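You operate a simulated robot arm through the tools that you are given. There is no shell and no other tool.

You run a simulated two-armed robot. Do the job below in one go: nothing can be reset, and whatever is moved stays where it is left.

JOB
Run the pump on the test mat through the job on its sheet.
Fine: rate and volume as on the sheet with that pump's number; let it finish.

The check looks at the end state, three seconds after you hand in, the way a careful person would. Anything else that was tipped, shoved, dropped, spilled or broken makes it a failure. Flat cloth is picked up by pressing the open fingertips on it (5 to 10 N) and closing them slowly along it; thin cloth reads only 2 to 8 mm in the jaws.

ROBOT AND FRAMES
Two 7-joint arms with fingered hands on one trunk that stands fixed in place. Base frame: the origin is at the foot of the trunk, x ahead of it, y to its left, z up. Units: mm, degrees, N and s.
The left shoulder is at [70, 142, 1289], the right one opposite. With the tool pointing down near the work surface each hand reaches from about 100 to 780 mm from the base axis, measured 20 degrees to its own side. Payload 3.6 kg a hand.
The TCP of each hand is the grasp point between the finger pads, 25 mm short of the fingertips. In the tool frame z runs along the fingers and y along their closing line. The gripper opens to 88 mm; its body begins 29 mm behind the TCP. The gripper is a hand of 5 fingers: y runs from the thumb to the fingers, the wrist lies at [-13, -97, -162] in the tool frame, and closing takes about 1.5 s.
Orientation is that of the tool frame in the base frame, as a unit quaternion [w, x, y, z]. With the fingers straight down and the wrist toward the robot, the tool's x, y and z point along [0, 1, 0], [1, 0, 0] and [0, 0, -1] of the base frame.

CONTROLS
- The arms move only by the tool nudge_tool. It takes "left_rows", "right_rows" or both (then of equal length, played together; a hand with none holds still); each is a list of rows, each a list of 7 numbers: the shift along the tool's x, y, z in units of 20 mm (1.0 is 20 mm), then the turn, a rotation vector about the tool's x, y, z in units of 6 degrees (1.0 is 6 degrees), then the finger opening in mm, from 0 to 88. In form: [[dx, dy, dz, wx, wy, wz, hand], ...]. A call has 1 to 20 rows; each row shifts and turns the commanded pose from where the row before left it, along the tool's axes as they then stand. A call with a number of a shift or a turn outside -1 to 1 is refused whole. Each row takes 0.2 s and may step no farther than 50 mm and 8.6 degrees from the row before; otherwise, or with a gripper value out of range, the whole call is refused. Where a pose cannot be reached the arm comes as near as it can. A force on the tool above 40 N (or 10 N above the force at the start of the call, whichever is more), or a blocked arm, ends the call early, and 0.2 s more pass. The fingers move at their own pace (about 72 mm/s each) and stop on an object; they squeeze with about 22 N. The grip force told is the motor's: it shows also when the fingers shut on nothing. Time passes only in rows, and 0.2 s behind the last, so rows that do not move let the fingers close. The reply holds the time, the measured pose of the TCP, the force on the tool along the base axes, the opening and the grip force, in the units named above and with some noise, with the torque about the TCP (base axes, N m) and any sound that the robot's microphone picked up.
- Cameras (640 x 400 px; columns grow to the right, rows downward): "scene" is now at [132.9, 24.2, 1509.3]; the picture's right is [0.29, -0.96, 0.00], its down [-0.62, -0.19, -0.76] and it looks along [0.73, 0.22, -0.65] (base axes); focal length 322 px, centre (320, 200). "left" rides on the left gripper at [-59, -79, -105] in its tool frame; the picture's right is [-0.73, -0.32, 0.61], its down [0.62, -0.68, 0.38] and it looks along [0.29, 0.66, 0.70] (tool axes); focal length 234 px, centre (320, 200). "right" rides on the right gripper at [59, -79, -105] in its tool frame; the picture's right is [-0.73, 0.32, -0.61], its down [-0.62, -0.68, 0.38] and it looks along [-0.29, 0.66, 0.70] (tool axes); focal length 234 px, centre (320, 200). There is no depth. A picture from a camera that has moved, and an enlarged one, comes with that camera's place and axes in the base frame and with its lens.
- snapshot(camera): a new picture of that camera. No time passes.
- slide_trunk(by): slides the trunk up (or, below 0, down) by that many mm; the arms and the scene camera ride with it, the base frame stays. It gives what a move gives, with no picture.
- preshape(shape, hand): the hand has 5 fingers and takes this shape, open, in about a second: jaw (thumb against the fingers, like two jaws); tri (thumb and two fingers); tip (a fingertip pinch); poke (one finger out to press); point (the index stretched); flat (the hand flat); cup (the hand cupped); fist (a fist). The gripper value then closes the fingers along that shape, each until it touches; the sizes above hold for jaw. It gives what a move gives, with no picture.
- aim_head(pan, tilt): turns the head with the scene camera to pan (to the left, within 86 degrees either way) and tilt (down, from -29 to 69), counted from straight ahead of the robot. It gives what a move gives.
- inspect(camera, box): a new picture of the part [left, top, right, bottom] of that camera's present view, enlarged. No time passes.
- sign_off(): hands the job in; it is judged then, once.

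Places have to be worked out from the pictures, the camera data and where the tool is seen. Open the grippers and draw the arms clear of the work before you hand the job in, unless the task says otherwise.

The tools are called after "Emit:" as name(argument=value, ...) on one line, values as JSON. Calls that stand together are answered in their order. nudge_tool: Moves the arms, as the interface text tells. Its arguments: {"type":"object","properties":{"left_rows":{"type":"array"},"right_rows":{"type":"array"}},"required":[]} The other tools are called the same way: slide_trunk (by) moves the trunk up or down; preshape (shape, hand) gives the hand a shape; aim_head (pan, tilt) turns the head that bears the scene camera; snapshot (camera) takes a picture; inspect (camera, box) takes an enlarged picture of a part of a camera's view; sign_off () hands the job in.

At the start:

```text
time: 0.0
left_ee_pos: [461.7, 330.4, 1226.3]
left_ee_rot: [0.0, 0.706, 0.708, 0.0]
left_contact_force: [0.1, -0.3, -0.1]
left_ft_torque: [-0.01, 0.0, -0.01]
left_width: 87.7
left_grasp_force: 0.1
left_shape: jaw
right_ee_pos: [471.2, -137.8, 1232.2]
right_ee_rot: [0.0, 0.708, 0.706, 0.0]
right_contact_force: [-0.9, 0.1, -0.9]
right_ft_torque: [0.0, -0.01, -0.02]
right_width: 87.4
right_grasp_force: 0.1
right_shape: jaw
trunk travel left (down, up): [-825.0, 115.0]
head pan, tilt (commanded): [17.0, 40.6]
```

scene: 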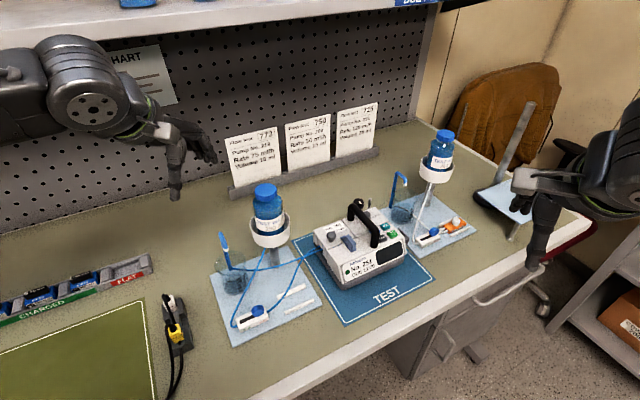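
right: 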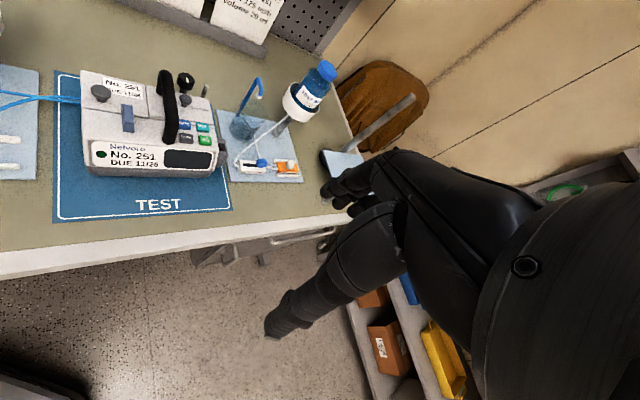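
left: 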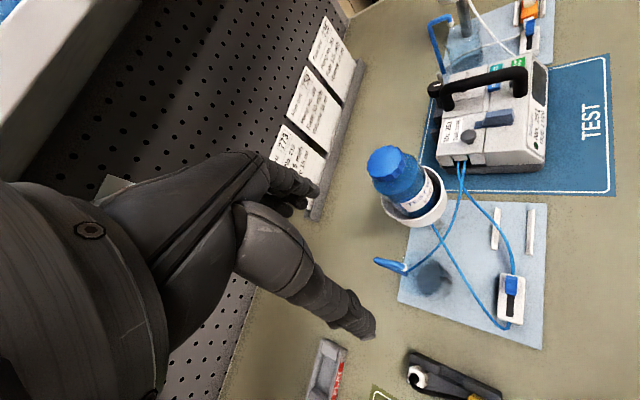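

The scene shows a pump on the TEST mat, three job sheets, and tubing sets on either side. I'll enlarge the sheets and the pump to read them.

Emit:
inspect(camera="scene", box=[215, 95, 385, 201])

Emit:
inspect(camera="scene", box=[300, 190, 428, 300])

Emit:
inspect(camera="right", box=[60, 50, 240, 200])

Emit:
inspect(camera="left", box=[360, 50, 560, 200])

Emit:
inspect(camera="scene", box=[200, 170, 340, 350])

Emit:
inspect(camera="scene", box=[380, 120, 480, 260])

```text
3.76 times, centred on (300, 148) of scene
camera zoom: at [132.9, 24.2, 1509.3], right [0.29, -0.96, 0.0], down [-0.62, -0.19, -0.76], along [0.73, 0.22, -0.65], focal length 1214 px, centre (395, 396)
```

zoom: 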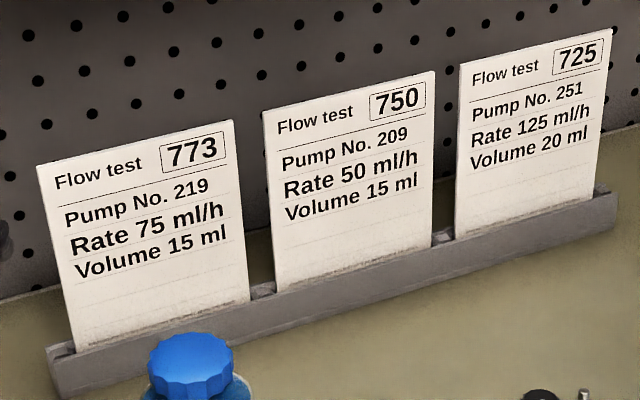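

```text
3.64 times, centred on (364, 245) of scene
camera zoom: at [132.9, 24.2, 1509.3], right [0.29, -0.96, 0.0], down [-0.62, -0.19, -0.76], along [0.73, 0.22, -0.65], focal length 1172 px, centre (160, 36)
```

zoom: 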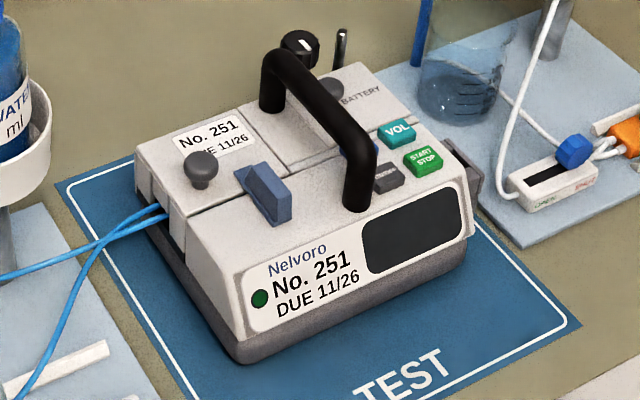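

```text
2.67 times, centred on (150, 125) of right
camera zoom: at [392.1, -79.0, 1338.1], right [0.32, -0.73, 0.61], down [-0.68, -0.62, -0.38], along [0.66, -0.29, -0.7], focal length 624 px, centre (773, 400)
```

zoom: 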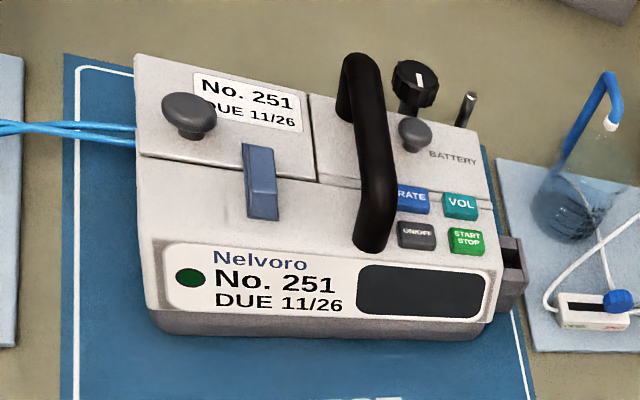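

```text
2.67 times, centred on (460, 125) of left
camera zoom: at [382.7, 270.2, 1331.1], right [-0.32, -0.73, -0.61], down [-0.68, 0.62, -0.38], along [0.66, 0.29, -0.7], focal length 624 px, centre (-53, 400)
```

zoom: 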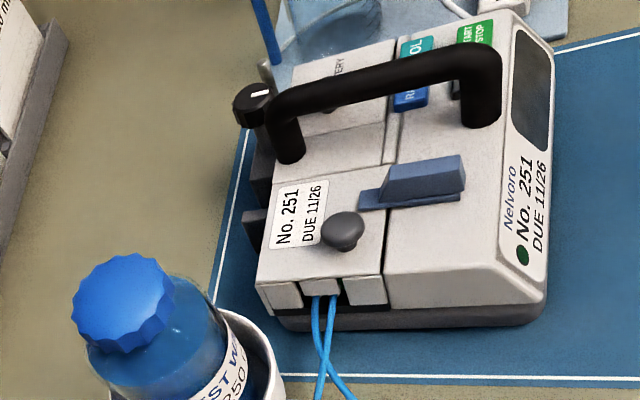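

```text
2.22 times, centred on (270, 260) of scene
camera zoom: at [132.9, 24.2, 1509.3], right [0.29, -0.96, 0.0], down [-0.62, -0.19, -0.76], along [0.73, 0.22, -0.65], focal length 716 px, centre (431, 67)
```

zoom: 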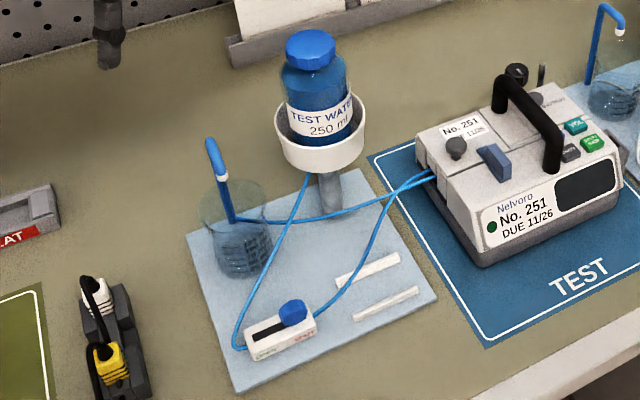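

```text
2.86 times, centred on (430, 190) of scene
camera zoom: at [132.9, 24.2, 1509.3], right [0.29, -0.96, 0.0], down [-0.62, -0.19, -0.76], along [0.73, 0.22, -0.65], focal length 921 px, centre (6, 229)
```

zoom: 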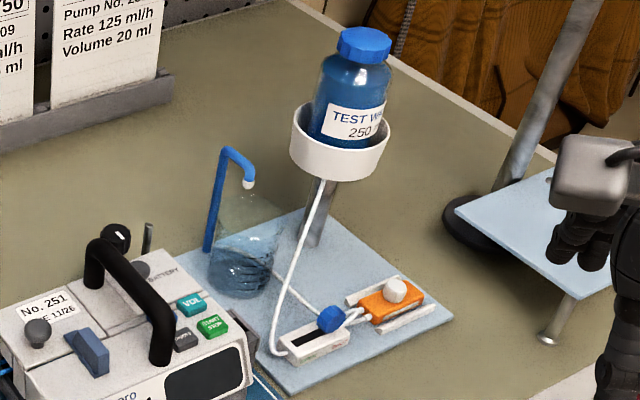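

Pump No. 251 matches sheet 725: 125 ml/h, 20 ml. Now I'll look at the clamps on the rigs, the charging rack on the left and the cables in detail.

Emit:
inspect(camera="left", box=[470, 190, 560, 350])

Emit:
inspect(camera="scene", box=[225, 290, 285, 340])

Emit:
inspect(camera="scene", box=[405, 210, 475, 255])

Emit:
inspect(camera="scene", box=[0, 240, 200, 400])

Emit:
inspect(camera="right", box=[215, 60, 345, 190])

Emit:
aim_head(pan=45, tilt=40)

```text
2.50 times, centred on (515, 270) of left
camera zoom: at [382.7, 270.2, 1331.1], right [-0.32, -0.73, -0.61], down [-0.68, 0.62, -0.38], along [0.66, 0.29, -0.7], focal length 585 px, centre (-168, 25)
```

zoom: 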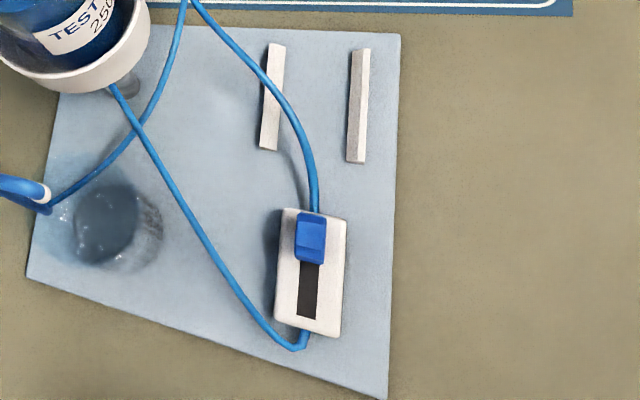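

```text
8.00 times, centred on (255, 315) of scene
camera zoom: at [132.9, 24.2, 1509.3], right [0.29, -0.96, 0.0], down [-0.62, -0.19, -0.76], along [0.73, 0.22, -0.65], focal length 2579 px, centre (840, -720)
```

zoom: 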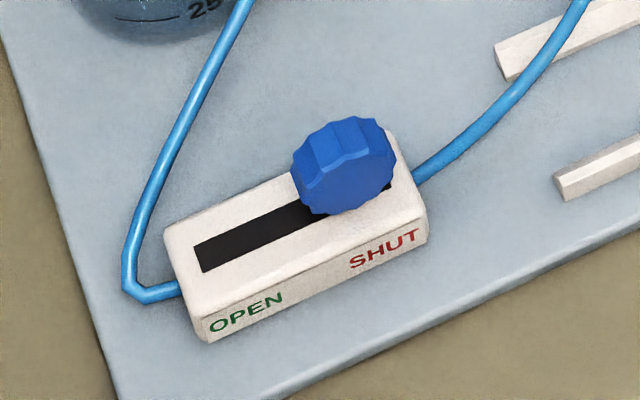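

```text
8.89 times, centred on (440, 232) of scene
camera zoom: at [132.9, 24.2, 1509.3], right [0.29, -0.96, 0.0], down [-0.62, -0.19, -0.76], along [0.73, 0.22, -0.65], focal length 2865 px, centre (-747, -89)
```

zoom: 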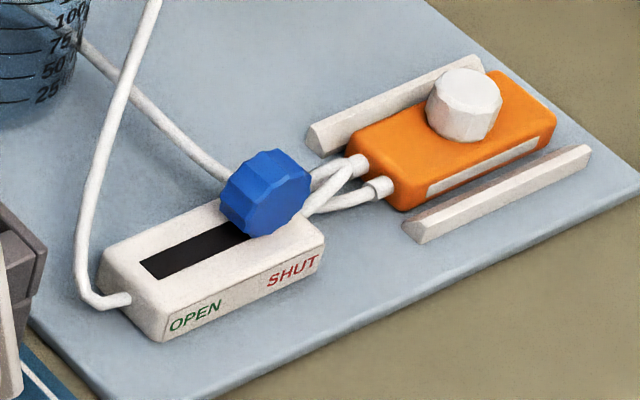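

```text
2.50 times, centred on (100, 320) of scene
camera zoom: at [132.9, 24.2, 1509.3], right [0.29, -0.96, 0.0], down [-0.62, -0.19, -0.76], along [0.73, 0.22, -0.65], focal length 806 px, centre (870, -100)
```

zoom: 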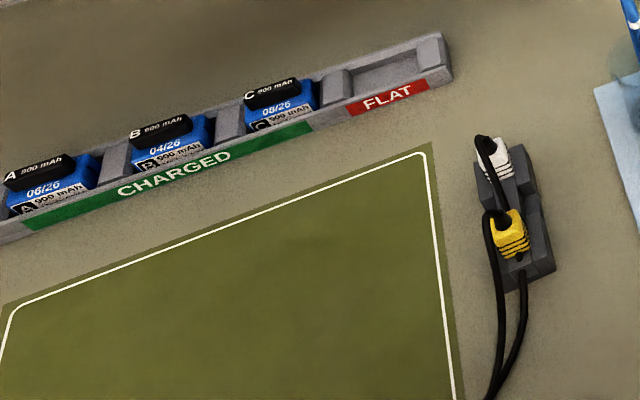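

```text
3.08 times, centred on (280, 125) of right
camera zoom: at [392.1, -79.0, 1338.1], right [0.32, -0.73, 0.61], down [-0.68, -0.62, -0.38], along [0.66, -0.29, -0.7], focal length 720 px, centre (443, 431)
```

zoom: 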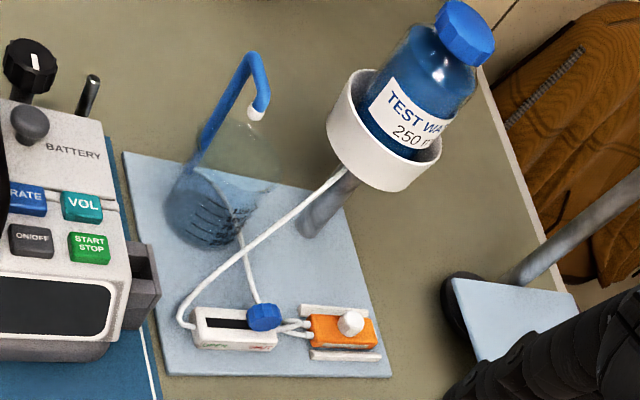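

```text
time: 0.9
left_ee_pos: [462.5, 329.4, 1226.9]
left_ee_rot: [-0.001, 0.706, 0.708, -0.001]
left_contact_force: [-0.4, -1.0, 0.0]
left_ft_torque: [-0.02, -0.01, 0.01]
left_width: 87.7
left_grasp_force: 0.0
left_shape: jaw
right_ee_pos: [471.5, -137.3, 1231.8]
right_ee_rot: [0.0, 0.707, 0.707, 0.0]
right_contact_force: [-0.2, 0.0, -0.1]
right_ft_torque: [0.01, -0.01, 0.01]
right_width: 87.6
right_grasp_force: 0.0
right_shape: jaw
trunk travel left (down, up): [-825.0, 115.0]
head pan, tilt (commanded): [45.0, 40.0]
```

Both clamps are at SHUT; the left set's cassette seems to be in the pump, and the right set's orange cassette is parked. There was a chart on the left wall, so I'll look at that now.

Emit:
snapshot(camera="scene")

Emit:
aim_head(pan=50, tilt=10)

Emit:
snapshot(camera="scene")

Emit:
aim_head(pan=10, tilt=10)

Emit:
snapshot(camera="scene")

```text
taken
camera scene: at [112.2, 59.4, 1510.1], right [0.71, -0.71, 0.0], down [-0.46, -0.45, -0.77], along [0.54, 0.54, -0.64], focal length 322 px, centre (320, 200)
```

scene: 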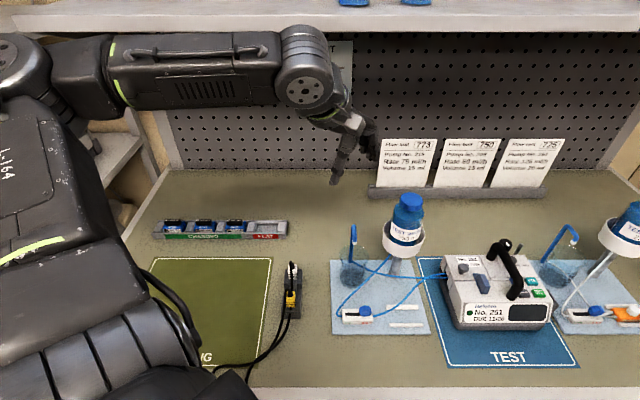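

```text
time: 1.9
left_ee_pos: [462.3, 330.0, 1226.7]
left_ee_rot: [-0.001, 0.706, 0.708, 0.0]
left_contact_force: [0.0, 0.0, -0.8]
left_ft_torque: [0.02, 0.01, -0.01]
left_width: 87.4
left_grasp_force: 0.1
left_shape: jaw
right_ee_pos: [471.8, -137.0, 1233.2]
right_ee_rot: [0.001, 0.707, 0.707, 0.0]
right_contact_force: [-0.5, 0.4, 0.3]
right_ft_torque: [-0.01, 0.0, 0.03]
right_width: 87.7
right_grasp_force: 0.1
right_shape: jaw
trunk travel left (down, up): [-825.0, 115.0]
head pan, tilt (commanded): [50.0, 10.0]
```

```text
taken
camera scene: at [111.8, 70.6, 1557.8], right [0.77, -0.64, 0.0], down [-0.11, -0.13, -0.98], along [0.63, 0.75, -0.17], focal length 322 px, centre (320, 200)
```

scene: 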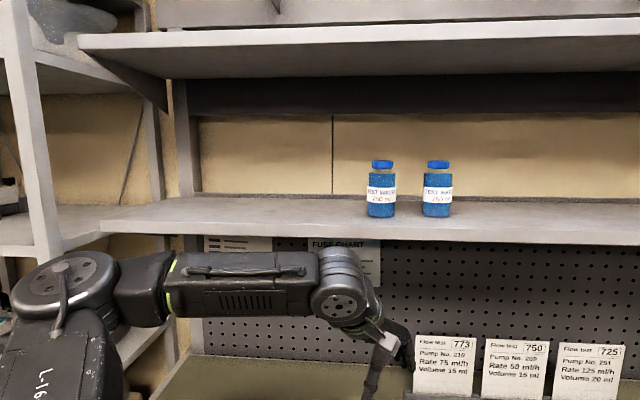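

```text
time: 3.0
left_ee_pos: [461.7, 330.9, 1227.3]
left_ee_rot: [-0.001, 0.707, 0.708, 0.0]
left_contact_force: [1.0, 0.4, 0.2]
left_ft_torque: [0.02, 0.02, 0.0]
left_width: 87.7
left_grasp_force: 0.1
left_shape: jaw
right_ee_pos: [472.0, -136.8, 1231.7]
right_ee_rot: [-0.001, 0.708, 0.706, 0.0]
right_contact_force: [0.1, 0.6, 1.2]
right_ft_torque: [-0.01, 0.01, 0.02]
right_width: 87.8
right_grasp_force: 0.0
right_shape: jaw
trunk travel left (down, up): [-825.0, 115.0]
head pan, tilt (commanded): [10.0, 10.0]
```

```text
taken
camera scene: at [143.5, 15.6, 1557.8], right [0.17, -0.98, 0.0], down [-0.17, -0.03, -0.98], along [0.97, 0.17, -0.17], focal length 322 px, centre (320, 200)
```

scene: 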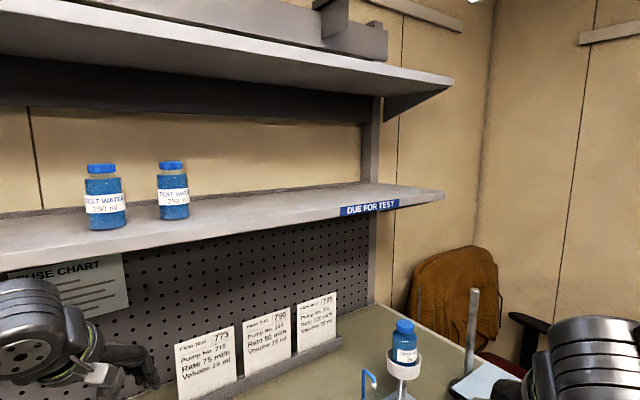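

The pump stands around [600, 60] on a bench at about z 900. I'll centre the head on it and zoom for detail.

Emit:
aim_head(pan=8, tilt=46)

Emit:
snapshot(camera="scene")

Emit:
inspect(camera="scene", box=[230, 130, 390, 230])

```text
time: 4.0
left_ee_pos: [463.0, 329.9, 1225.8]
left_ee_rot: [-0.001, 0.707, 0.708, -0.001]
left_contact_force: [0.7, -0.8, -0.1]
left_ft_torque: [0.01, 0.0, 0.0]
left_width: 87.6
left_grasp_force: 0.1
left_shape: jaw
right_ee_pos: [471.9, -137.1, 1231.1]
right_ee_rot: [-0.001, 0.708, 0.707, 0.0]
right_contact_force: [0.7, -1.0, 0.5]
right_ft_torque: [-0.01, 0.01, -0.03]
right_width: 87.8
right_grasp_force: 0.0
right_shape: jaw
trunk travel left (down, up): [-825.0, 115.0]
head pan, tilt (commanded): [8.0, 46.0]
```

```text
taken
camera scene: at [131.7, 10.6, 1501.5], right [0.14, -0.99, 0.0], down [-0.71, -0.1, -0.7], along [0.69, 0.1, -0.72], focal length 322 px, centre (320, 200)
```

scene: 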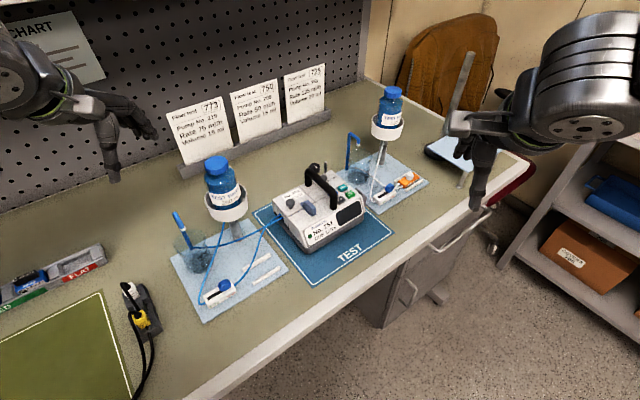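

```text
4.00 times, centred on (310, 180) of scene
camera zoom: at [131.7, 10.6, 1501.5], right [0.14, -0.99, 0.0], down [-0.71, -0.1, -0.7], along [0.69, 0.1, -0.72], focal length 1289 px, centre (360, 280)
```

zoom: 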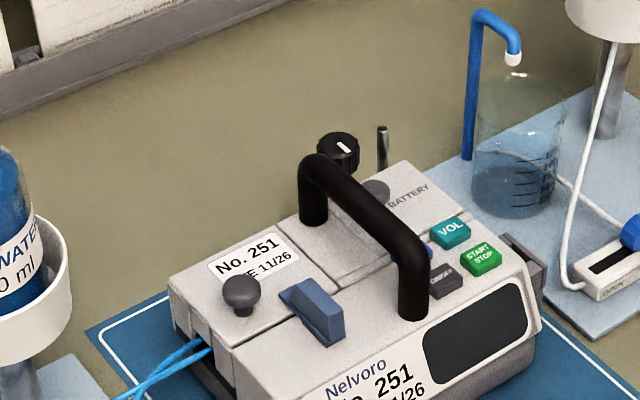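

The display is dark, so the pump is off. Before touching anything I'll look at the charging rack, the cable block and the wall chart more closely.

Emit:
aim_head(pan=60, tilt=40)

Emit:
snapshot(camera="scene")

Emit:
inspect(camera="scene", box=[70, 210, 270, 330])

Emit:
inspect(camera="left", box=[280, 200, 480, 400])

```text
time: 5.2
left_ee_pos: [461.9, 329.2, 1225.7]
left_ee_rot: [0.0, 0.707, 0.707, 0.0]
left_contact_force: [-0.2, -0.9, -0.1]
left_ft_torque: [-0.01, -0.04, 0.01]
left_width: 87.7
left_grasp_force: 0.0
left_shape: jaw
right_ee_pos: [471.6, -137.9, 1232.8]
right_ee_rot: [-0.001, 0.708, 0.706, 0.0]
right_contact_force: [-0.9, -0.6, -0.1]
right_ft_torque: [0.01, 0.0, -0.05]
right_width: 87.3
right_grasp_force: 0.0
right_shape: jaw
trunk travel left (down, up): [-825.0, 115.0]
head pan, tilt (commanded): [60.0, 40.0]
```

```text
taken
camera scene: at [94.6, 72.9, 1510.1], right [0.87, -0.5, 0.0], down [-0.32, -0.56, -0.77], along [0.38, 0.66, -0.64], focal length 322 px, centre (320, 200)
```

scene: 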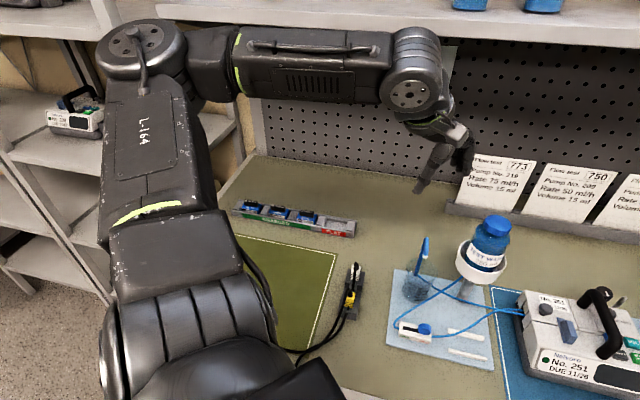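

```text
3.20 times, centred on (170, 270) of scene
camera zoom: at [94.6, 72.9, 1510.1], right [0.87, -0.5, 0.0], down [-0.32, -0.56, -0.77], along [0.38, 0.66, -0.64], focal length 1032 px, centre (800, -24)
```

zoom: 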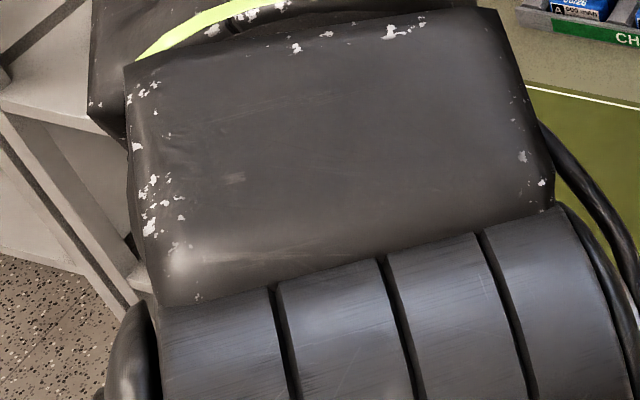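

```text
2.00 times, centred on (380, 300) of left
camera zoom: at [382.7, 270.2, 1331.1], right [-0.32, -0.73, -0.61], down [-0.68, 0.62, -0.38], along [0.66, 0.29, -0.7], focal length 468 px, centre (200, 0)
```

zoom: 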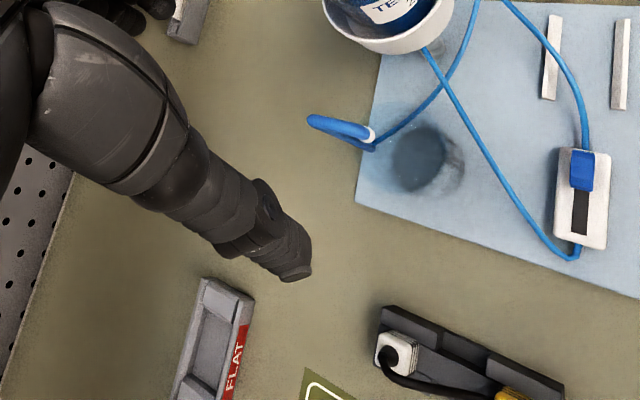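

There's another pump on a shelf at left, not relevant. I'll zoom on the rack and that shelf, then on the chart.

Emit:
inspect(camera="scene", box=[225, 190, 375, 290])

Emit:
inspect(camera="scene", box=[30, 70, 130, 150])

Emit:
inspect(camera="scene", box=[380, 210, 510, 370])

Emit:
inspect(camera="scene", box=[500, 270, 640, 400])

```text
4.00 times, centred on (300, 240) of scene
camera zoom: at [94.6, 72.9, 1510.1], right [0.87, -0.5, 0.0], down [-0.32, -0.56, -0.77], along [0.38, 0.66, -0.64], focal length 1289 px, centre (400, 40)
```

zoom: 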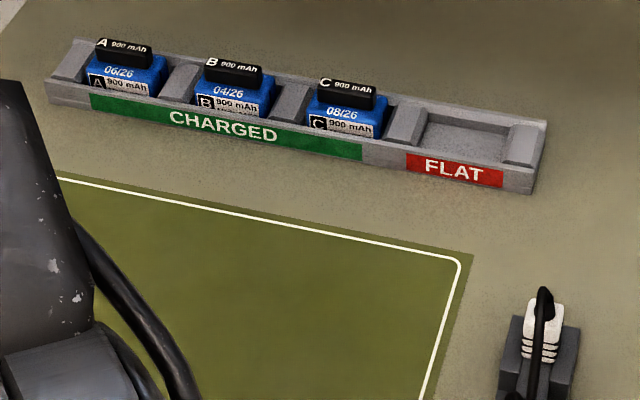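

```text
5.00 times, centred on (80, 110) of scene
camera zoom: at [94.6, 72.9, 1510.1], right [0.87, -0.5, 0.0], down [-0.32, -0.56, -0.77], along [0.38, 0.66, -0.64], focal length 1612 px, centre (1520, 650)
```

zoom: 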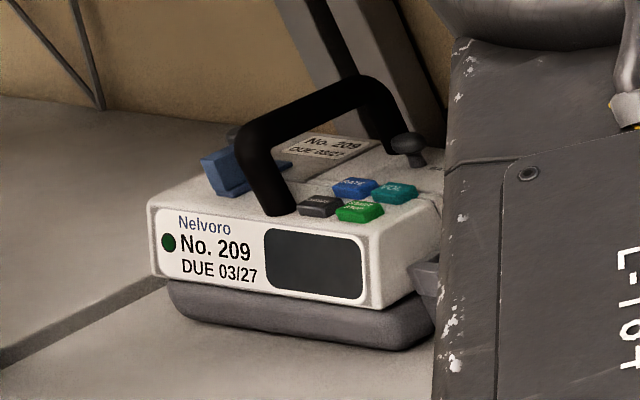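

```text
2.50 times, centred on (445, 290) of scene
camera zoom: at [94.6, 72.9, 1510.1], right [0.87, -0.5, 0.0], down [-0.32, -0.56, -0.77], along [0.38, 0.66, -0.64], focal length 806 px, centre (8, -25)
```

zoom: 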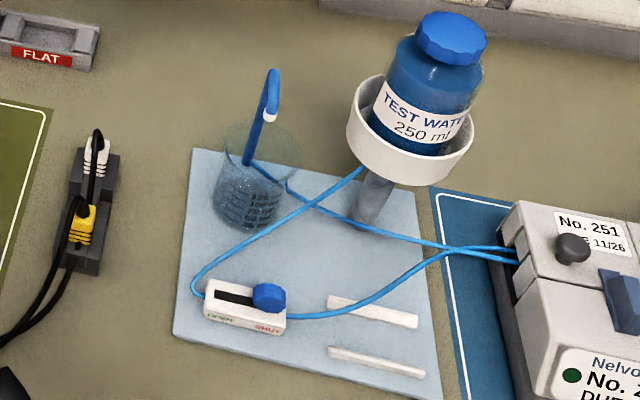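

```text
3.08 times, centred on (570, 335) of scene
camera zoom: at [94.6, 72.9, 1510.1], right [0.87, -0.5, 0.0], down [-0.32, -0.56, -0.77], along [0.38, 0.66, -0.64], focal length 992 px, centre (-449, -215)
```

zoom: 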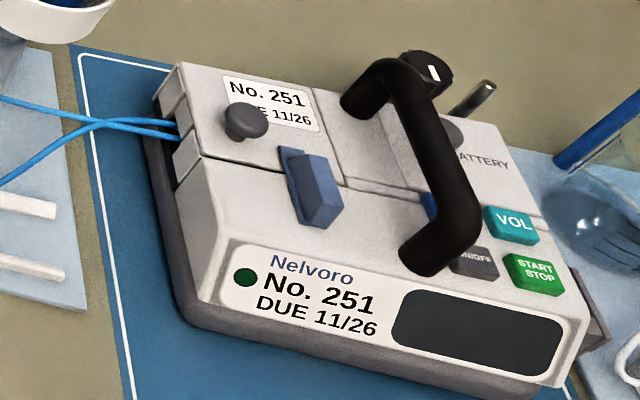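

The set is loaded with its roller clamp at SHUT, and the pump is off. I'll shape the right hand to poke and the left to poke, then look at how the pressing finger sits in the wrist cameras.

Emit:
preshape(hand="right", shape="poke")

Emit:
preshape(hand="left", shape="poke")

Emit:
aim_head(pan=8, tilt=40)

Emit:
snapshot(camera="right")

Emit:
snapshot(camera="left")

Emit:
snapshot(camera="scene")

```text
time: 6.1
left_ee_pos: [461.4, 329.6, 1226.6]
left_ee_rot: [0.0, 0.706, 0.708, 0.0]
left_contact_force: [-0.9, 1.3, 0.1]
left_ft_torque: [-0.02, -0.02, -0.01]
left_width: 87.4
left_grasp_force: 0.0
left_shape: jaw
right_ee_pos: [472.5, -137.2, 1232.3]
right_ee_rot: [0.0, 0.708, 0.706, 0.0]
right_contact_force: [0.4, 0.1, 0.8]
right_ft_torque: [0.02, 0.0, -0.02]
right_width: 0.0
right_grasp_force: 0.0
right_shape: poke
trunk travel left (down, up): [-825.0, 115.0]
head pan, tilt (commanded): [60.0, 40.0]
```

```text
time: 7.0
left_ee_pos: [462.0, 329.1, 1226.3]
left_ee_rot: [0.0, 0.707, 0.708, -0.001]
left_contact_force: [0.0, -0.5, -0.4]
left_ft_torque: [0.0, -0.02, 0.0]
left_width: 0.0
left_grasp_force: 0.2
left_shape: poke
right_ee_pos: [472.5, -137.2, 1232.5]
right_ee_rot: [0.0, 0.708, 0.706, 0.0]
right_contact_force: [0.3, 0.3, -0.2]
right_ft_torque: [0.02, -0.02, -0.01]
right_width: 0.3
right_grasp_force: 0.0
right_shape: poke
trunk travel left (down, up): [-825.0, 115.0]
head pan, tilt (commanded): [60.0, 40.0]
```

```text
time: 8.2
left_ee_pos: [462.2, 329.4, 1227.0]
left_ee_rot: [0.0, 0.706, 0.708, 0.0]
left_contact_force: [-0.5, -0.2, 0.1]
left_ft_torque: [0.0, 0.02, 0.0]
left_width: 0.0
left_grasp_force: 0.0
left_shape: poke
right_ee_pos: [471.2, -137.6, 1232.4]
right_ee_rot: [0.0, 0.708, 0.706, 0.0]
right_contact_force: [0.1, 0.1, 0.0]
right_ft_torque: [-0.02, -0.02, 0.05]
right_width: 0.0
right_grasp_force: 0.1
right_shape: poke
trunk travel left (down, up): [-825.0, 115.0]
head pan, tilt (commanded): [8.0, 40.0]
```

```text
taken
camera right: at [392.1, -79.0, 1338.1], right [0.32, -0.73, 0.61], down [-0.68, -0.62, -0.38], along [0.66, -0.29, -0.7], focal length 234 px, centre (320, 200)
```

right: 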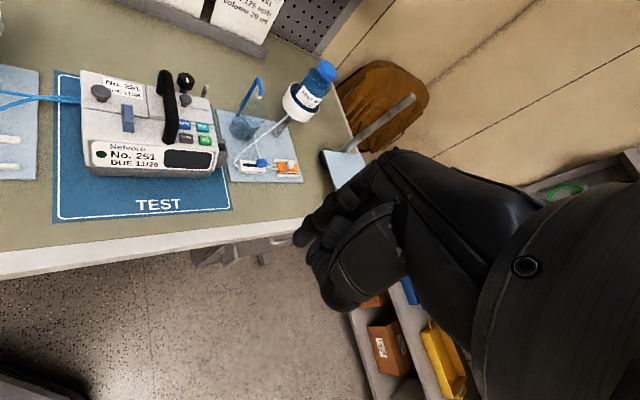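

```text
taken
camera left: at [382.6, 270.2, 1331.1], right [-0.32, -0.73, -0.61], down [-0.68, 0.62, -0.38], along [0.66, 0.29, -0.7], focal length 234 px, centre (320, 200)
```

left: 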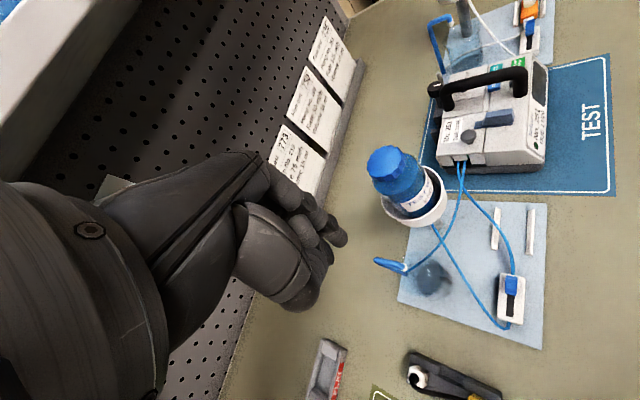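

```text
taken
camera scene: at [136.2, 11.3, 1510.1], right [0.14, -0.99, 0.0], down [-0.64, -0.09, -0.77], along [0.76, 0.11, -0.64], focal length 322 px, centre (320, 200)
```

scene: 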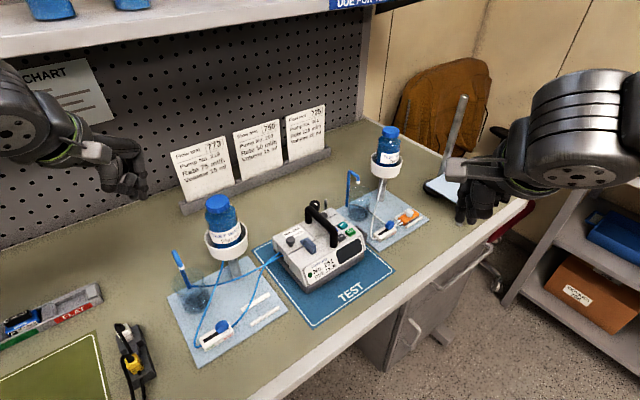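

I'll zoom in on the hand shapes to see which finger protrudes and where its tip is.

Emit:
inspect(camera="right", box=[270, 130, 470, 330])

Emit:
inspect(camera="scene", box=[430, 130, 570, 240])

Emit:
inspect(camera="left", box=[200, 130, 370, 330])

Emit:
inspect(camera="scene", box=[50, 100, 190, 220])

```text
2.00 times, centred on (370, 230) of right
camera zoom: at [392.1, -79.0, 1338.1], right [0.32, -0.73, 0.61], down [-0.68, -0.62, -0.38], along [0.66, -0.29, -0.7], focal length 468 px, centre (220, 140)
```

zoom: 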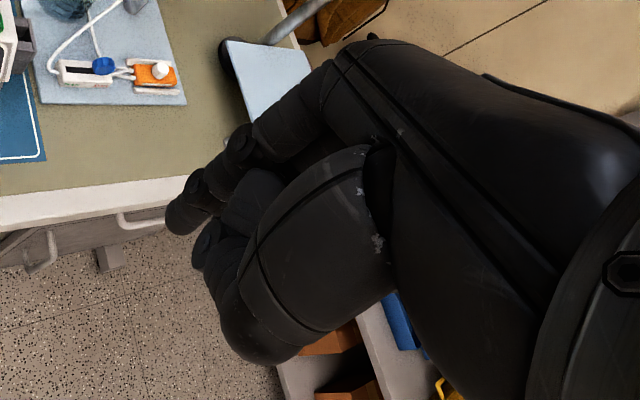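

```text
3.64 times, centred on (500, 185) of scene
camera zoom: at [136.2, 11.3, 1510.1], right [0.14, -0.99, 0.0], down [-0.64, -0.09, -0.77], along [0.76, 0.11, -0.64], focal length 1172 px, centre (-334, 254)
```

zoom: 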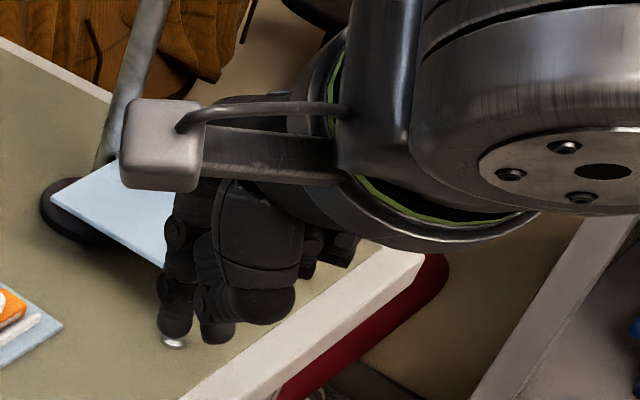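

```text
2.00 times, centred on (285, 230) of left
camera zoom: at [382.6, 270.2, 1331.1], right [-0.32, -0.73, -0.61], down [-0.68, 0.62, -0.38], along [0.66, 0.29, -0.7], focal length 468 px, centre (390, 140)
```

zoom: 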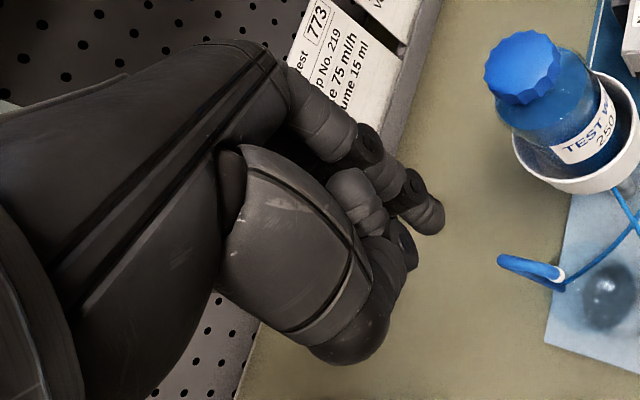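

```text
3.33 times, centred on (120, 160) of scene
camera zoom: at [136.2, 11.3, 1510.1], right [0.14, -0.99, 0.0], down [-0.64, -0.09, -0.77], along [0.76, 0.11, -0.64], focal length 1074 px, centre (987, 333)
```

zoom: 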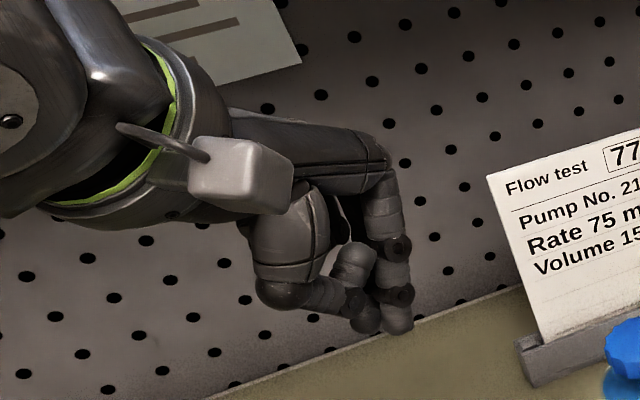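

The poke fingertip sits at about tool [5, 3, 25]. I judge ON/OFF near [652, 35, 964], START [674, 15], VOL [694, 35], RATE [671, 55], with the handle top near z 1015. I'll turn the right hand 45° in line with the pump and bring it to hover above the panel.

Emit:
nudge_tool(right_rows=[[0, 0, 0, 0, 0, -1, 0], [0, 0, 0, 0, 0, -1, 0], [0, 0, 0, 0, 0, -1, 0], [0, 0, 0, 0, 0, -1, 0], [0, 0, 0, 0, 0, -1, 0], [0, 0, 0, 0, 0, -1, 0], [0, 0, 0, 0, 0, -1, 0], [0, 0, 0, 0, 0, -0.5, 0], [0, 0, 0, 0, 0, 0, 0]])

Emit:
nudge_tool(right_rows=[[-0.04, 0.95, 0.47, 0, 0, 0, 0], [-0.04, 0.95, 0.47, 0, 0, 0, 0], [-0.04, 0.95, 0.47, 0, 0, 0, 0], [-0.04, 0.95, 0.47, 0, 0, 0, 0], [-0.04, 0.95, 0.47, 0, 0, 0, 0], [-0.04, 0.95, 0.47, 0, 0, 0, 0], [-0.04, 0.95, 0.47, 0, 0, 0, 0], [-0.04, 0.95, 0.47, 0, 0, 0, 0], [-0.04, 0.95, 0.47, 0, 0, 0, 0], [-0.04, 0.95, 0.47, 0, 0, 0, 0], [0, 0, 0, 0, 0, 0, 0], [0, 0, 0, 0, 0, 0, 0]])

Emit:
snapshot(camera="right")

Emit:
snapshot(camera="scene")

```text
time: 10.2
left_ee_pos: [461.3, 329.7, 1227.1]
left_ee_rot: [0.0, 0.707, 0.708, 0.0]
left_contact_force: [-0.9, -0.7, -0.3]
left_ft_torque: [0.02, -0.01, -0.01]
left_width: 0.0
left_grasp_force: 0.1
left_shape: poke
right_ee_pos: [471.4, -137.7, 1231.9]
right_ee_rot: [0.0, 0.383, 0.924, -0.001]
right_contact_force: [0.5, 0.2, 0.3]
right_ft_torque: [-0.04, 0.01, -0.01]
right_width: 0.0
right_grasp_force: 0.0
right_shape: poke
trunk travel left (down, up): [-825.0, 115.0]
head pan, tilt (commanded): [8.0, 40.0]
```

```text
time: 12.8
left_ee_pos: [462.8, 329.9, 1225.8]
left_ee_rot: [0.0, 0.707, 0.708, 0.0]
left_contact_force: [0.0, 0.6, -0.3]
left_ft_torque: [-0.02, 0.03, 0.01]
left_width: 0.1
left_grasp_force: 0.1
left_shape: poke
right_ee_pos: [568.6, -63.4, 1154.4]
right_ee_rot: [0.0, 0.383, 0.924, 0.001]
right_contact_force: [-0.5, 0.3, 0.3]
right_ft_torque: [0.04, 0.01, 0.02]
right_width: 0.0
right_grasp_force: 0.1
right_shape: poke
right hand out of reach, approached as far as the arm can: row 7, 8, 9, 10
trunk travel left (down, up): [-825.0, 115.0]
head pan, tilt (commanded): [8.0, 40.0]
```

```text
taken
camera right: at [470.1, -77.8, 1260.4], right [0.74, -0.29, 0.61], down [-0.04, -0.92, -0.38], along [0.67, 0.26, -0.69], focal length 234 px, centre (320, 200)
```

right: 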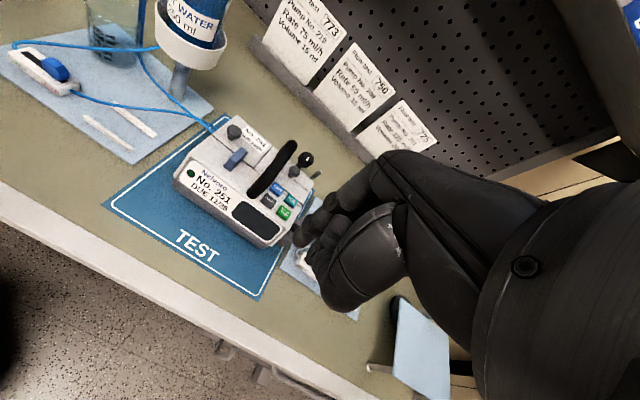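

```text
taken
camera scene: at [136.4, 11.2, 1510.1], right [0.14, -0.99, 0.0], down [-0.64, -0.09, -0.77], along [0.76, 0.11, -0.64], focal length 322 px, centre (320, 200)
```

scene: 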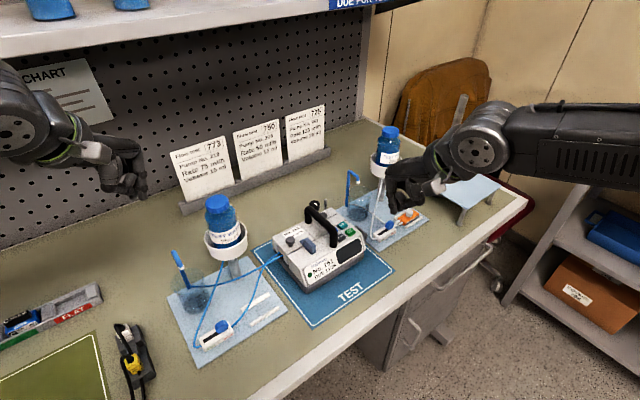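

The arm says it is out of reach at this 45° yaw with the hand this high. I'll go down a little and ease the yaw back by about 15° to see whether it reaches farther.

Emit:
nudge_tool(right_rows=[[0, 0, 0, 0, 0, 0.9, 0], [0, 0, 0, 0, 0, 0.9, 0], [0, 0, 0, 0, 0, 0.7, 0], [0, 0, 0, 0, 0, 0, 0]])

```text
time: 13.8
left_ee_pos: [462.1, 331.0, 1227.1]
left_ee_rot: [0.001, 0.707, 0.708, 0.0]
left_contact_force: [-0.2, -0.4, 0.2]
left_ft_torque: [0.01, 0.0, -0.03]
left_width: 0.1
left_grasp_force: 0.1
left_shape: poke
right_ee_pos: [565.6, -65.2, 1155.2]
right_ee_rot: [0.0, 0.501, 0.866, 0.001]
right_contact_force: [0.2, -0.1, 0.1]
right_ft_torque: [0.04, -0.02, 0.0]
right_width: 0.0
right_grasp_force: 0.1
right_shape: poke
right hand out of reach, approached as far as the arm can: row 3
trunk travel left (down, up): [-825.0, 115.0]
head pan, tilt (commanded): [8.0, 40.0]
```

Yaw is now 30°. I'll lower the hand in front of the pump (clear space) to about z 1060, then try to move forward.

Emit:
nudge_tool(right_rows=[[0, 0, 0.9, 0, 0, 0, 0], [0, 0, 0.9, 0, 0, 0, 0], [0, 0, 0.9, 0, 0, 0, 0], [0, 0, 0.9, 0, 0, 0, 0], [0, 0, 0.9, 0, 0, 0, 0], [0, 0, 0, 0, 0, 0, 0]])

Emit:
nudge_tool(right_rows=[[0, 0.8, 0, 0, 0, 0, 0], [0, 0.8, 0, 0, 0, 0, 0], [0, 0.8, 0, 0, 0, 0, 0], [0, 0, 0, 0, 0, 0, 0]])

```text
time: 15.2
left_ee_pos: [461.1, 329.8, 1226.1]
left_ee_rot: [0.0, 0.707, 0.708, 0.0]
left_contact_force: [-0.1, 0.4, 0.6]
left_ft_torque: [0.04, -0.02, -0.01]
left_width: 0.0
left_grasp_force: 0.1
left_shape: poke
right_ee_pos: [547.7, -89.8, 1077.2]
right_ee_rot: [0.0, 0.5, 0.866, 0.001]
right_contact_force: [-0.2, 0.6, -0.1]
right_ft_torque: [0.02, 0.03, 0.01]
right_width: 0.0
right_grasp_force: 0.1
right_shape: poke
right hand out of reach, approached as far as the arm can: row 1, 2, 3, 4, 5
trunk travel left (down, up): [-825.0, 115.0]
head pan, tilt (commanded): [8.0, 40.0]
```

```text
time: 16.2
left_ee_pos: [462.4, 330.6, 1226.7]
left_ee_rot: [0.001, 0.707, 0.708, 0.0]
left_contact_force: [-0.7, -0.5, 0.3]
left_ft_torque: [0.02, -0.02, -0.01]
left_width: 0.1
left_grasp_force: 0.1
left_shape: poke
right_ee_pos: [569.1, -93.4, 1096.2]
right_ee_rot: [0.0, 0.499, 0.866, 0.001]
right_contact_force: [-0.6, -0.1, 0.6]
right_ft_torque: [0.0, 0.01, -0.01]
right_width: 0.0
right_grasp_force: 0.0
right_shape: poke
right hand out of reach, approached as far as the arm can: row 1, 2, 3
trunk travel left (down, up): [-825.0, 115.0]
head pan, tilt (commanded): [8.0, 40.0]
```

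The reach boundary seems to depend on yaw and crossing to the left. I'll turn the right hand back to yaw 0 and test how far ahead it goes there.

Emit:
nudge_tool(right_rows=[[0, 0, 0, 0, 0, 1, 0], [0, 0, 0, 0, 0, 1, 0], [0, 0, 0, 0, 0, 1, 0], [0, 0, 0, 0, 0, 1, 0], [0, 0, 0, 0, 0, 1, 0], [0, 0, 0, 0, 0, 0, 0]])

Emit:
nudge_tool(right_rows=[[0, 0.8, 0, 0, 0, 0, 0], [0, 0.8, 0, 0, 0, 0, 0], [0, 0.8, 0, 0, 0, 0, 0], [0, 0, 0, 0, 0, 0, 0]])

```text
time: 17.6
left_ee_pos: [461.8, 330.2, 1226.7]
left_ee_rot: [0.0, 0.707, 0.708, 0.0]
left_contact_force: [-0.1, 0.0, -0.2]
left_ft_torque: [0.01, 0.0, 0.0]
left_width: 0.1
left_grasp_force: 0.1
left_shape: poke
right_ee_pos: [555.5, -112.6, 1104.7]
right_ee_rot: [0.0, 0.708, 0.706, 0.001]
right_contact_force: [0.7, 0.2, 0.1]
right_ft_torque: [0.04, -0.03, -0.01]
right_width: 0.0
right_grasp_force: 0.1
right_shape: poke
right hand out of reach, approached as far as the arm can: row 1, 2, 3, 4, 5
trunk travel left (down, up): [-825.0, 115.0]
head pan, tilt (commanded): [8.0, 40.0]
```

```text
time: 18.6
left_ee_pos: [461.1, 330.6, 1226.5]
left_ee_rot: [-0.001, 0.706, 0.708, 0.0]
left_contact_force: [-0.1, 0.4, 1.0]
left_ft_torque: [0.0, 0.01, 0.02]
left_width: 0.0
left_grasp_force: 0.1
left_shape: poke
right_ee_pos: [589.7, -131.4, 1116.2]
right_ee_rot: [0.001, 0.707, 0.707, 0.001]
right_contact_force: [-0.7, 0.6, -0.7]
right_ft_torque: [0.0, 0.0, 0.0]
right_width: 0.1
right_grasp_force: 0.1
right_shape: poke
right hand out of reach, approached as far as the arm can: row 1, 2, 3
trunk travel left (down, up): [-825.0, 115.0]
head pan, tilt (commanded): [8.0, 40.0]
```

At the present trunk height, going lower costs reach, so the shoulders look too high for this surface. I'll draw the left hand back and up (clear of the beaker spout near [516, 356, 1016]) and the right hand back to its free spot, then lower the trunk.

Emit:
nudge_tool(left_rows=[[0, -0.8, -0.5, 0, 0, 0, 0], [0, -0.8, -0.5, 0, 0, 0, 0], [0, -0.8, -0.5, 0, 0, 0, 0], [0, -0.8, -0.5, 0, 0, 0, 0], [0, 0, 0, 0, 0, 0, 0]], right_rows=[[0, -0.8, -0.5, 0, 0, 0, 0], [0, -0.8, -0.5, 0, 0, 0, 0], [0, -0.8, -0.5, 0, 0, 0, 0], [0, -0.8, -0.5, 0, 0, 0, 0], [0, 0, 0, 0, 0, 0, 0]])

Emit:
snapshot(camera="scene")

Emit:
aim_head(pan=-40, tilt=40)

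Emit:
snapshot(camera="scene")

Emit:
aim_head(pan=60, tilt=60)

Emit:
snapshot(camera="scene")

```text
time: 19.8
left_ee_pos: [397.8, 331.1, 1266.4]
left_ee_rot: [0.0, 0.707, 0.707, 0.001]
left_contact_force: [0.5, 0.0, -0.7]
left_ft_torque: [0.04, 0.04, 0.04]
left_width: 0.0
left_grasp_force: 0.1
left_shape: poke
right_ee_pos: [525.5, -131.9, 1155.8]
right_ee_rot: [0.0, 0.708, 0.707, 0.0]
right_contact_force: [-0.3, -0.6, -0.1]
right_ft_torque: [0.01, -0.02, 0.04]
right_width: 0.0
right_grasp_force: 0.1
right_shape: poke
trunk travel left (down, up): [-825.0, 115.0]
head pan, tilt (commanded): [8.0, 40.0]
```

```text
taken
camera scene: at [136.6, 11.0, 1510.1], right [0.14, -0.99, 0.0], down [-0.64, -0.09, -0.77], along [0.76, 0.11, -0.64], focal length 322 px, centre (320, 200)
```

scene: 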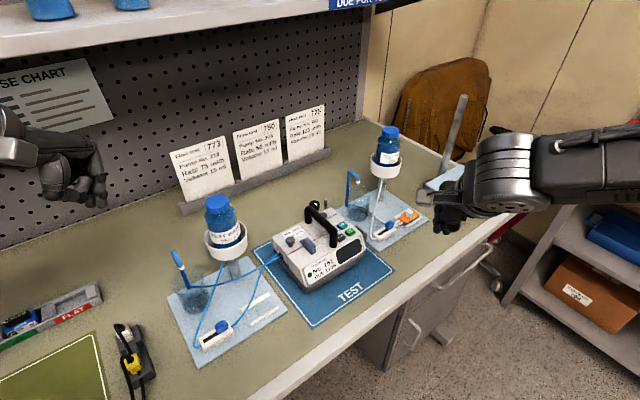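

```text
time: 20.9
left_ee_pos: [398.7, 331.0, 1266.6]
left_ee_rot: [0.0, 0.707, 0.708, 0.0]
left_contact_force: [0.1, 0.3, -0.1]
left_ft_torque: [0.02, -0.01, -0.01]
left_width: 0.1
left_grasp_force: 0.1
left_shape: poke
right_ee_pos: [524.8, -132.2, 1155.5]
right_ee_rot: [0.0, 0.707, 0.707, 0.0]
right_contact_force: [-0.4, 0.6, 0.5]
right_ft_torque: [0.0, 0.02, 0.0]
right_width: 0.0
right_grasp_force: 0.1
right_shape: poke
trunk travel left (down, up): [-825.0, 115.0]
head pan, tilt (commanded): [-40.0, 40.0]
```

```text
taken
camera scene: at [117.2, -55.2, 1510.1], right [-0.64, -0.77, 0.0], down [-0.49, 0.41, -0.77], along [0.59, -0.49, -0.64], focal length 322 px, centre (320, 200)
```

scene: 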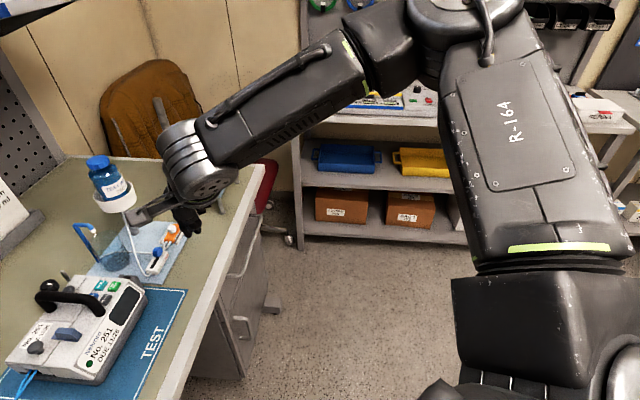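

```text
time: 22.7
left_ee_pos: [397.4, 331.4, 1267.1]
left_ee_rot: [-0.001, 0.707, 0.708, 0.0]
left_contact_force: [0.4, -0.5, 1.0]
left_ft_torque: [-0.01, 0.03, 0.02]
left_width: 0.2
left_grasp_force: 0.1
left_shape: poke
right_ee_pos: [525.6, -131.6, 1156.6]
right_ee_rot: [0.001, 0.708, 0.707, 0.0]
right_contact_force: [0.7, -0.9, -0.1]
right_ft_torque: [0.02, 0.0, 0.0]
right_width: 0.1
right_grasp_force: 0.0
right_shape: poke
trunk travel left (down, up): [-825.0, 115.0]
head pan, tilt (commanded): [60.0, 60.0]
```

```text
taken
camera scene: at [85.4, 57.1, 1483.4], right [0.87, -0.5, 0.0], down [-0.43, -0.75, -0.5], along [0.25, 0.43, -0.87], focal length 322 px, centre (320, 200)
```

scene: 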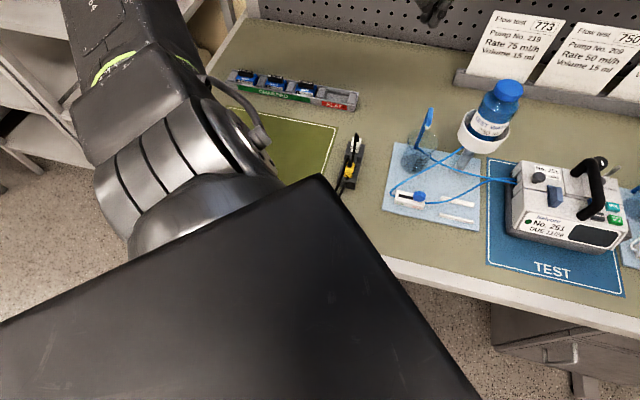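

Space below both hands is free (left over open bench at z 1266, right in front of the bench edge). I'll lower the trunk by 130 mm.

Emit:
slide_trunk(by=-130)

Emit:
aim_head(pan=8, tilt=35)

Emit:
snapshot(camera="scene")

```text
time: 24.3
left_ee_pos: [397.6, 331.7, 1136.3]
left_ee_rot: [0.0, 0.706, 0.708, 0.0]
left_contact_force: [-0.7, -1.2, 0.0]
left_ft_torque: [-0.01, 0.01, -0.03]
left_width: 0.3
left_grasp_force: 0.0
left_shape: poke
right_ee_pos: [526.2, -131.0, 1025.8]
right_ee_rot: [0.0, 0.708, 0.707, 0.0]
right_contact_force: [-1.4, -0.7, 0.2]
right_ft_torque: [0.02, 0.0, 0.0]
right_width: 0.0
right_grasp_force: 0.1
right_shape: poke
trunk travel left (down, up): [-695.0, 245.0]
head pan, tilt (commanded): [60.0, 60.0]
```

```text
time: 25.5
left_ee_pos: [398.1, 330.8, 1137.3]
left_ee_rot: [0.0, 0.706, 0.708, -0.001]
left_contact_force: [0.4, -0.7, 0.2]
left_ft_torque: [0.02, 0.02, -0.03]
left_width: 0.0
left_grasp_force: 0.2
left_shape: poke
right_ee_pos: [525.4, -132.1, 1025.6]
right_ee_rot: [0.0, 0.708, 0.706, 0.0]
right_contact_force: [-0.1, -1.0, 0.1]
right_ft_torque: [0.0, -0.03, 0.02]
right_width: 0.1
right_grasp_force: 0.1
right_shape: poke
trunk travel left (down, up): [-695.0, 245.0]
head pan, tilt (commanded): [8.0, 35.0]
```

```text
taken
camera scene: at [139.2, 11.7, 1387.7], right [0.14, -0.99, 0.0], down [-0.57, -0.08, -0.82], along [0.81, 0.11, -0.57], focal length 322 px, centre (320, 200)
```

scene: 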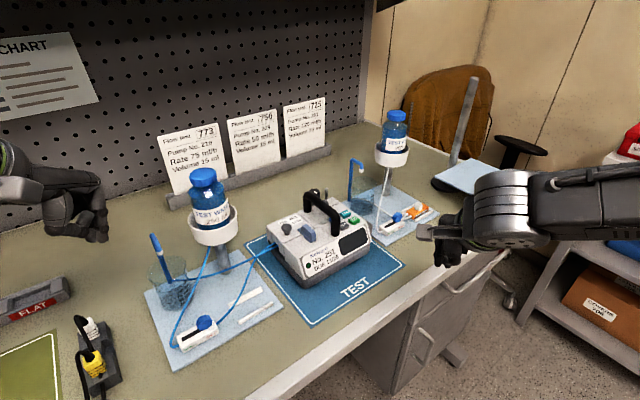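

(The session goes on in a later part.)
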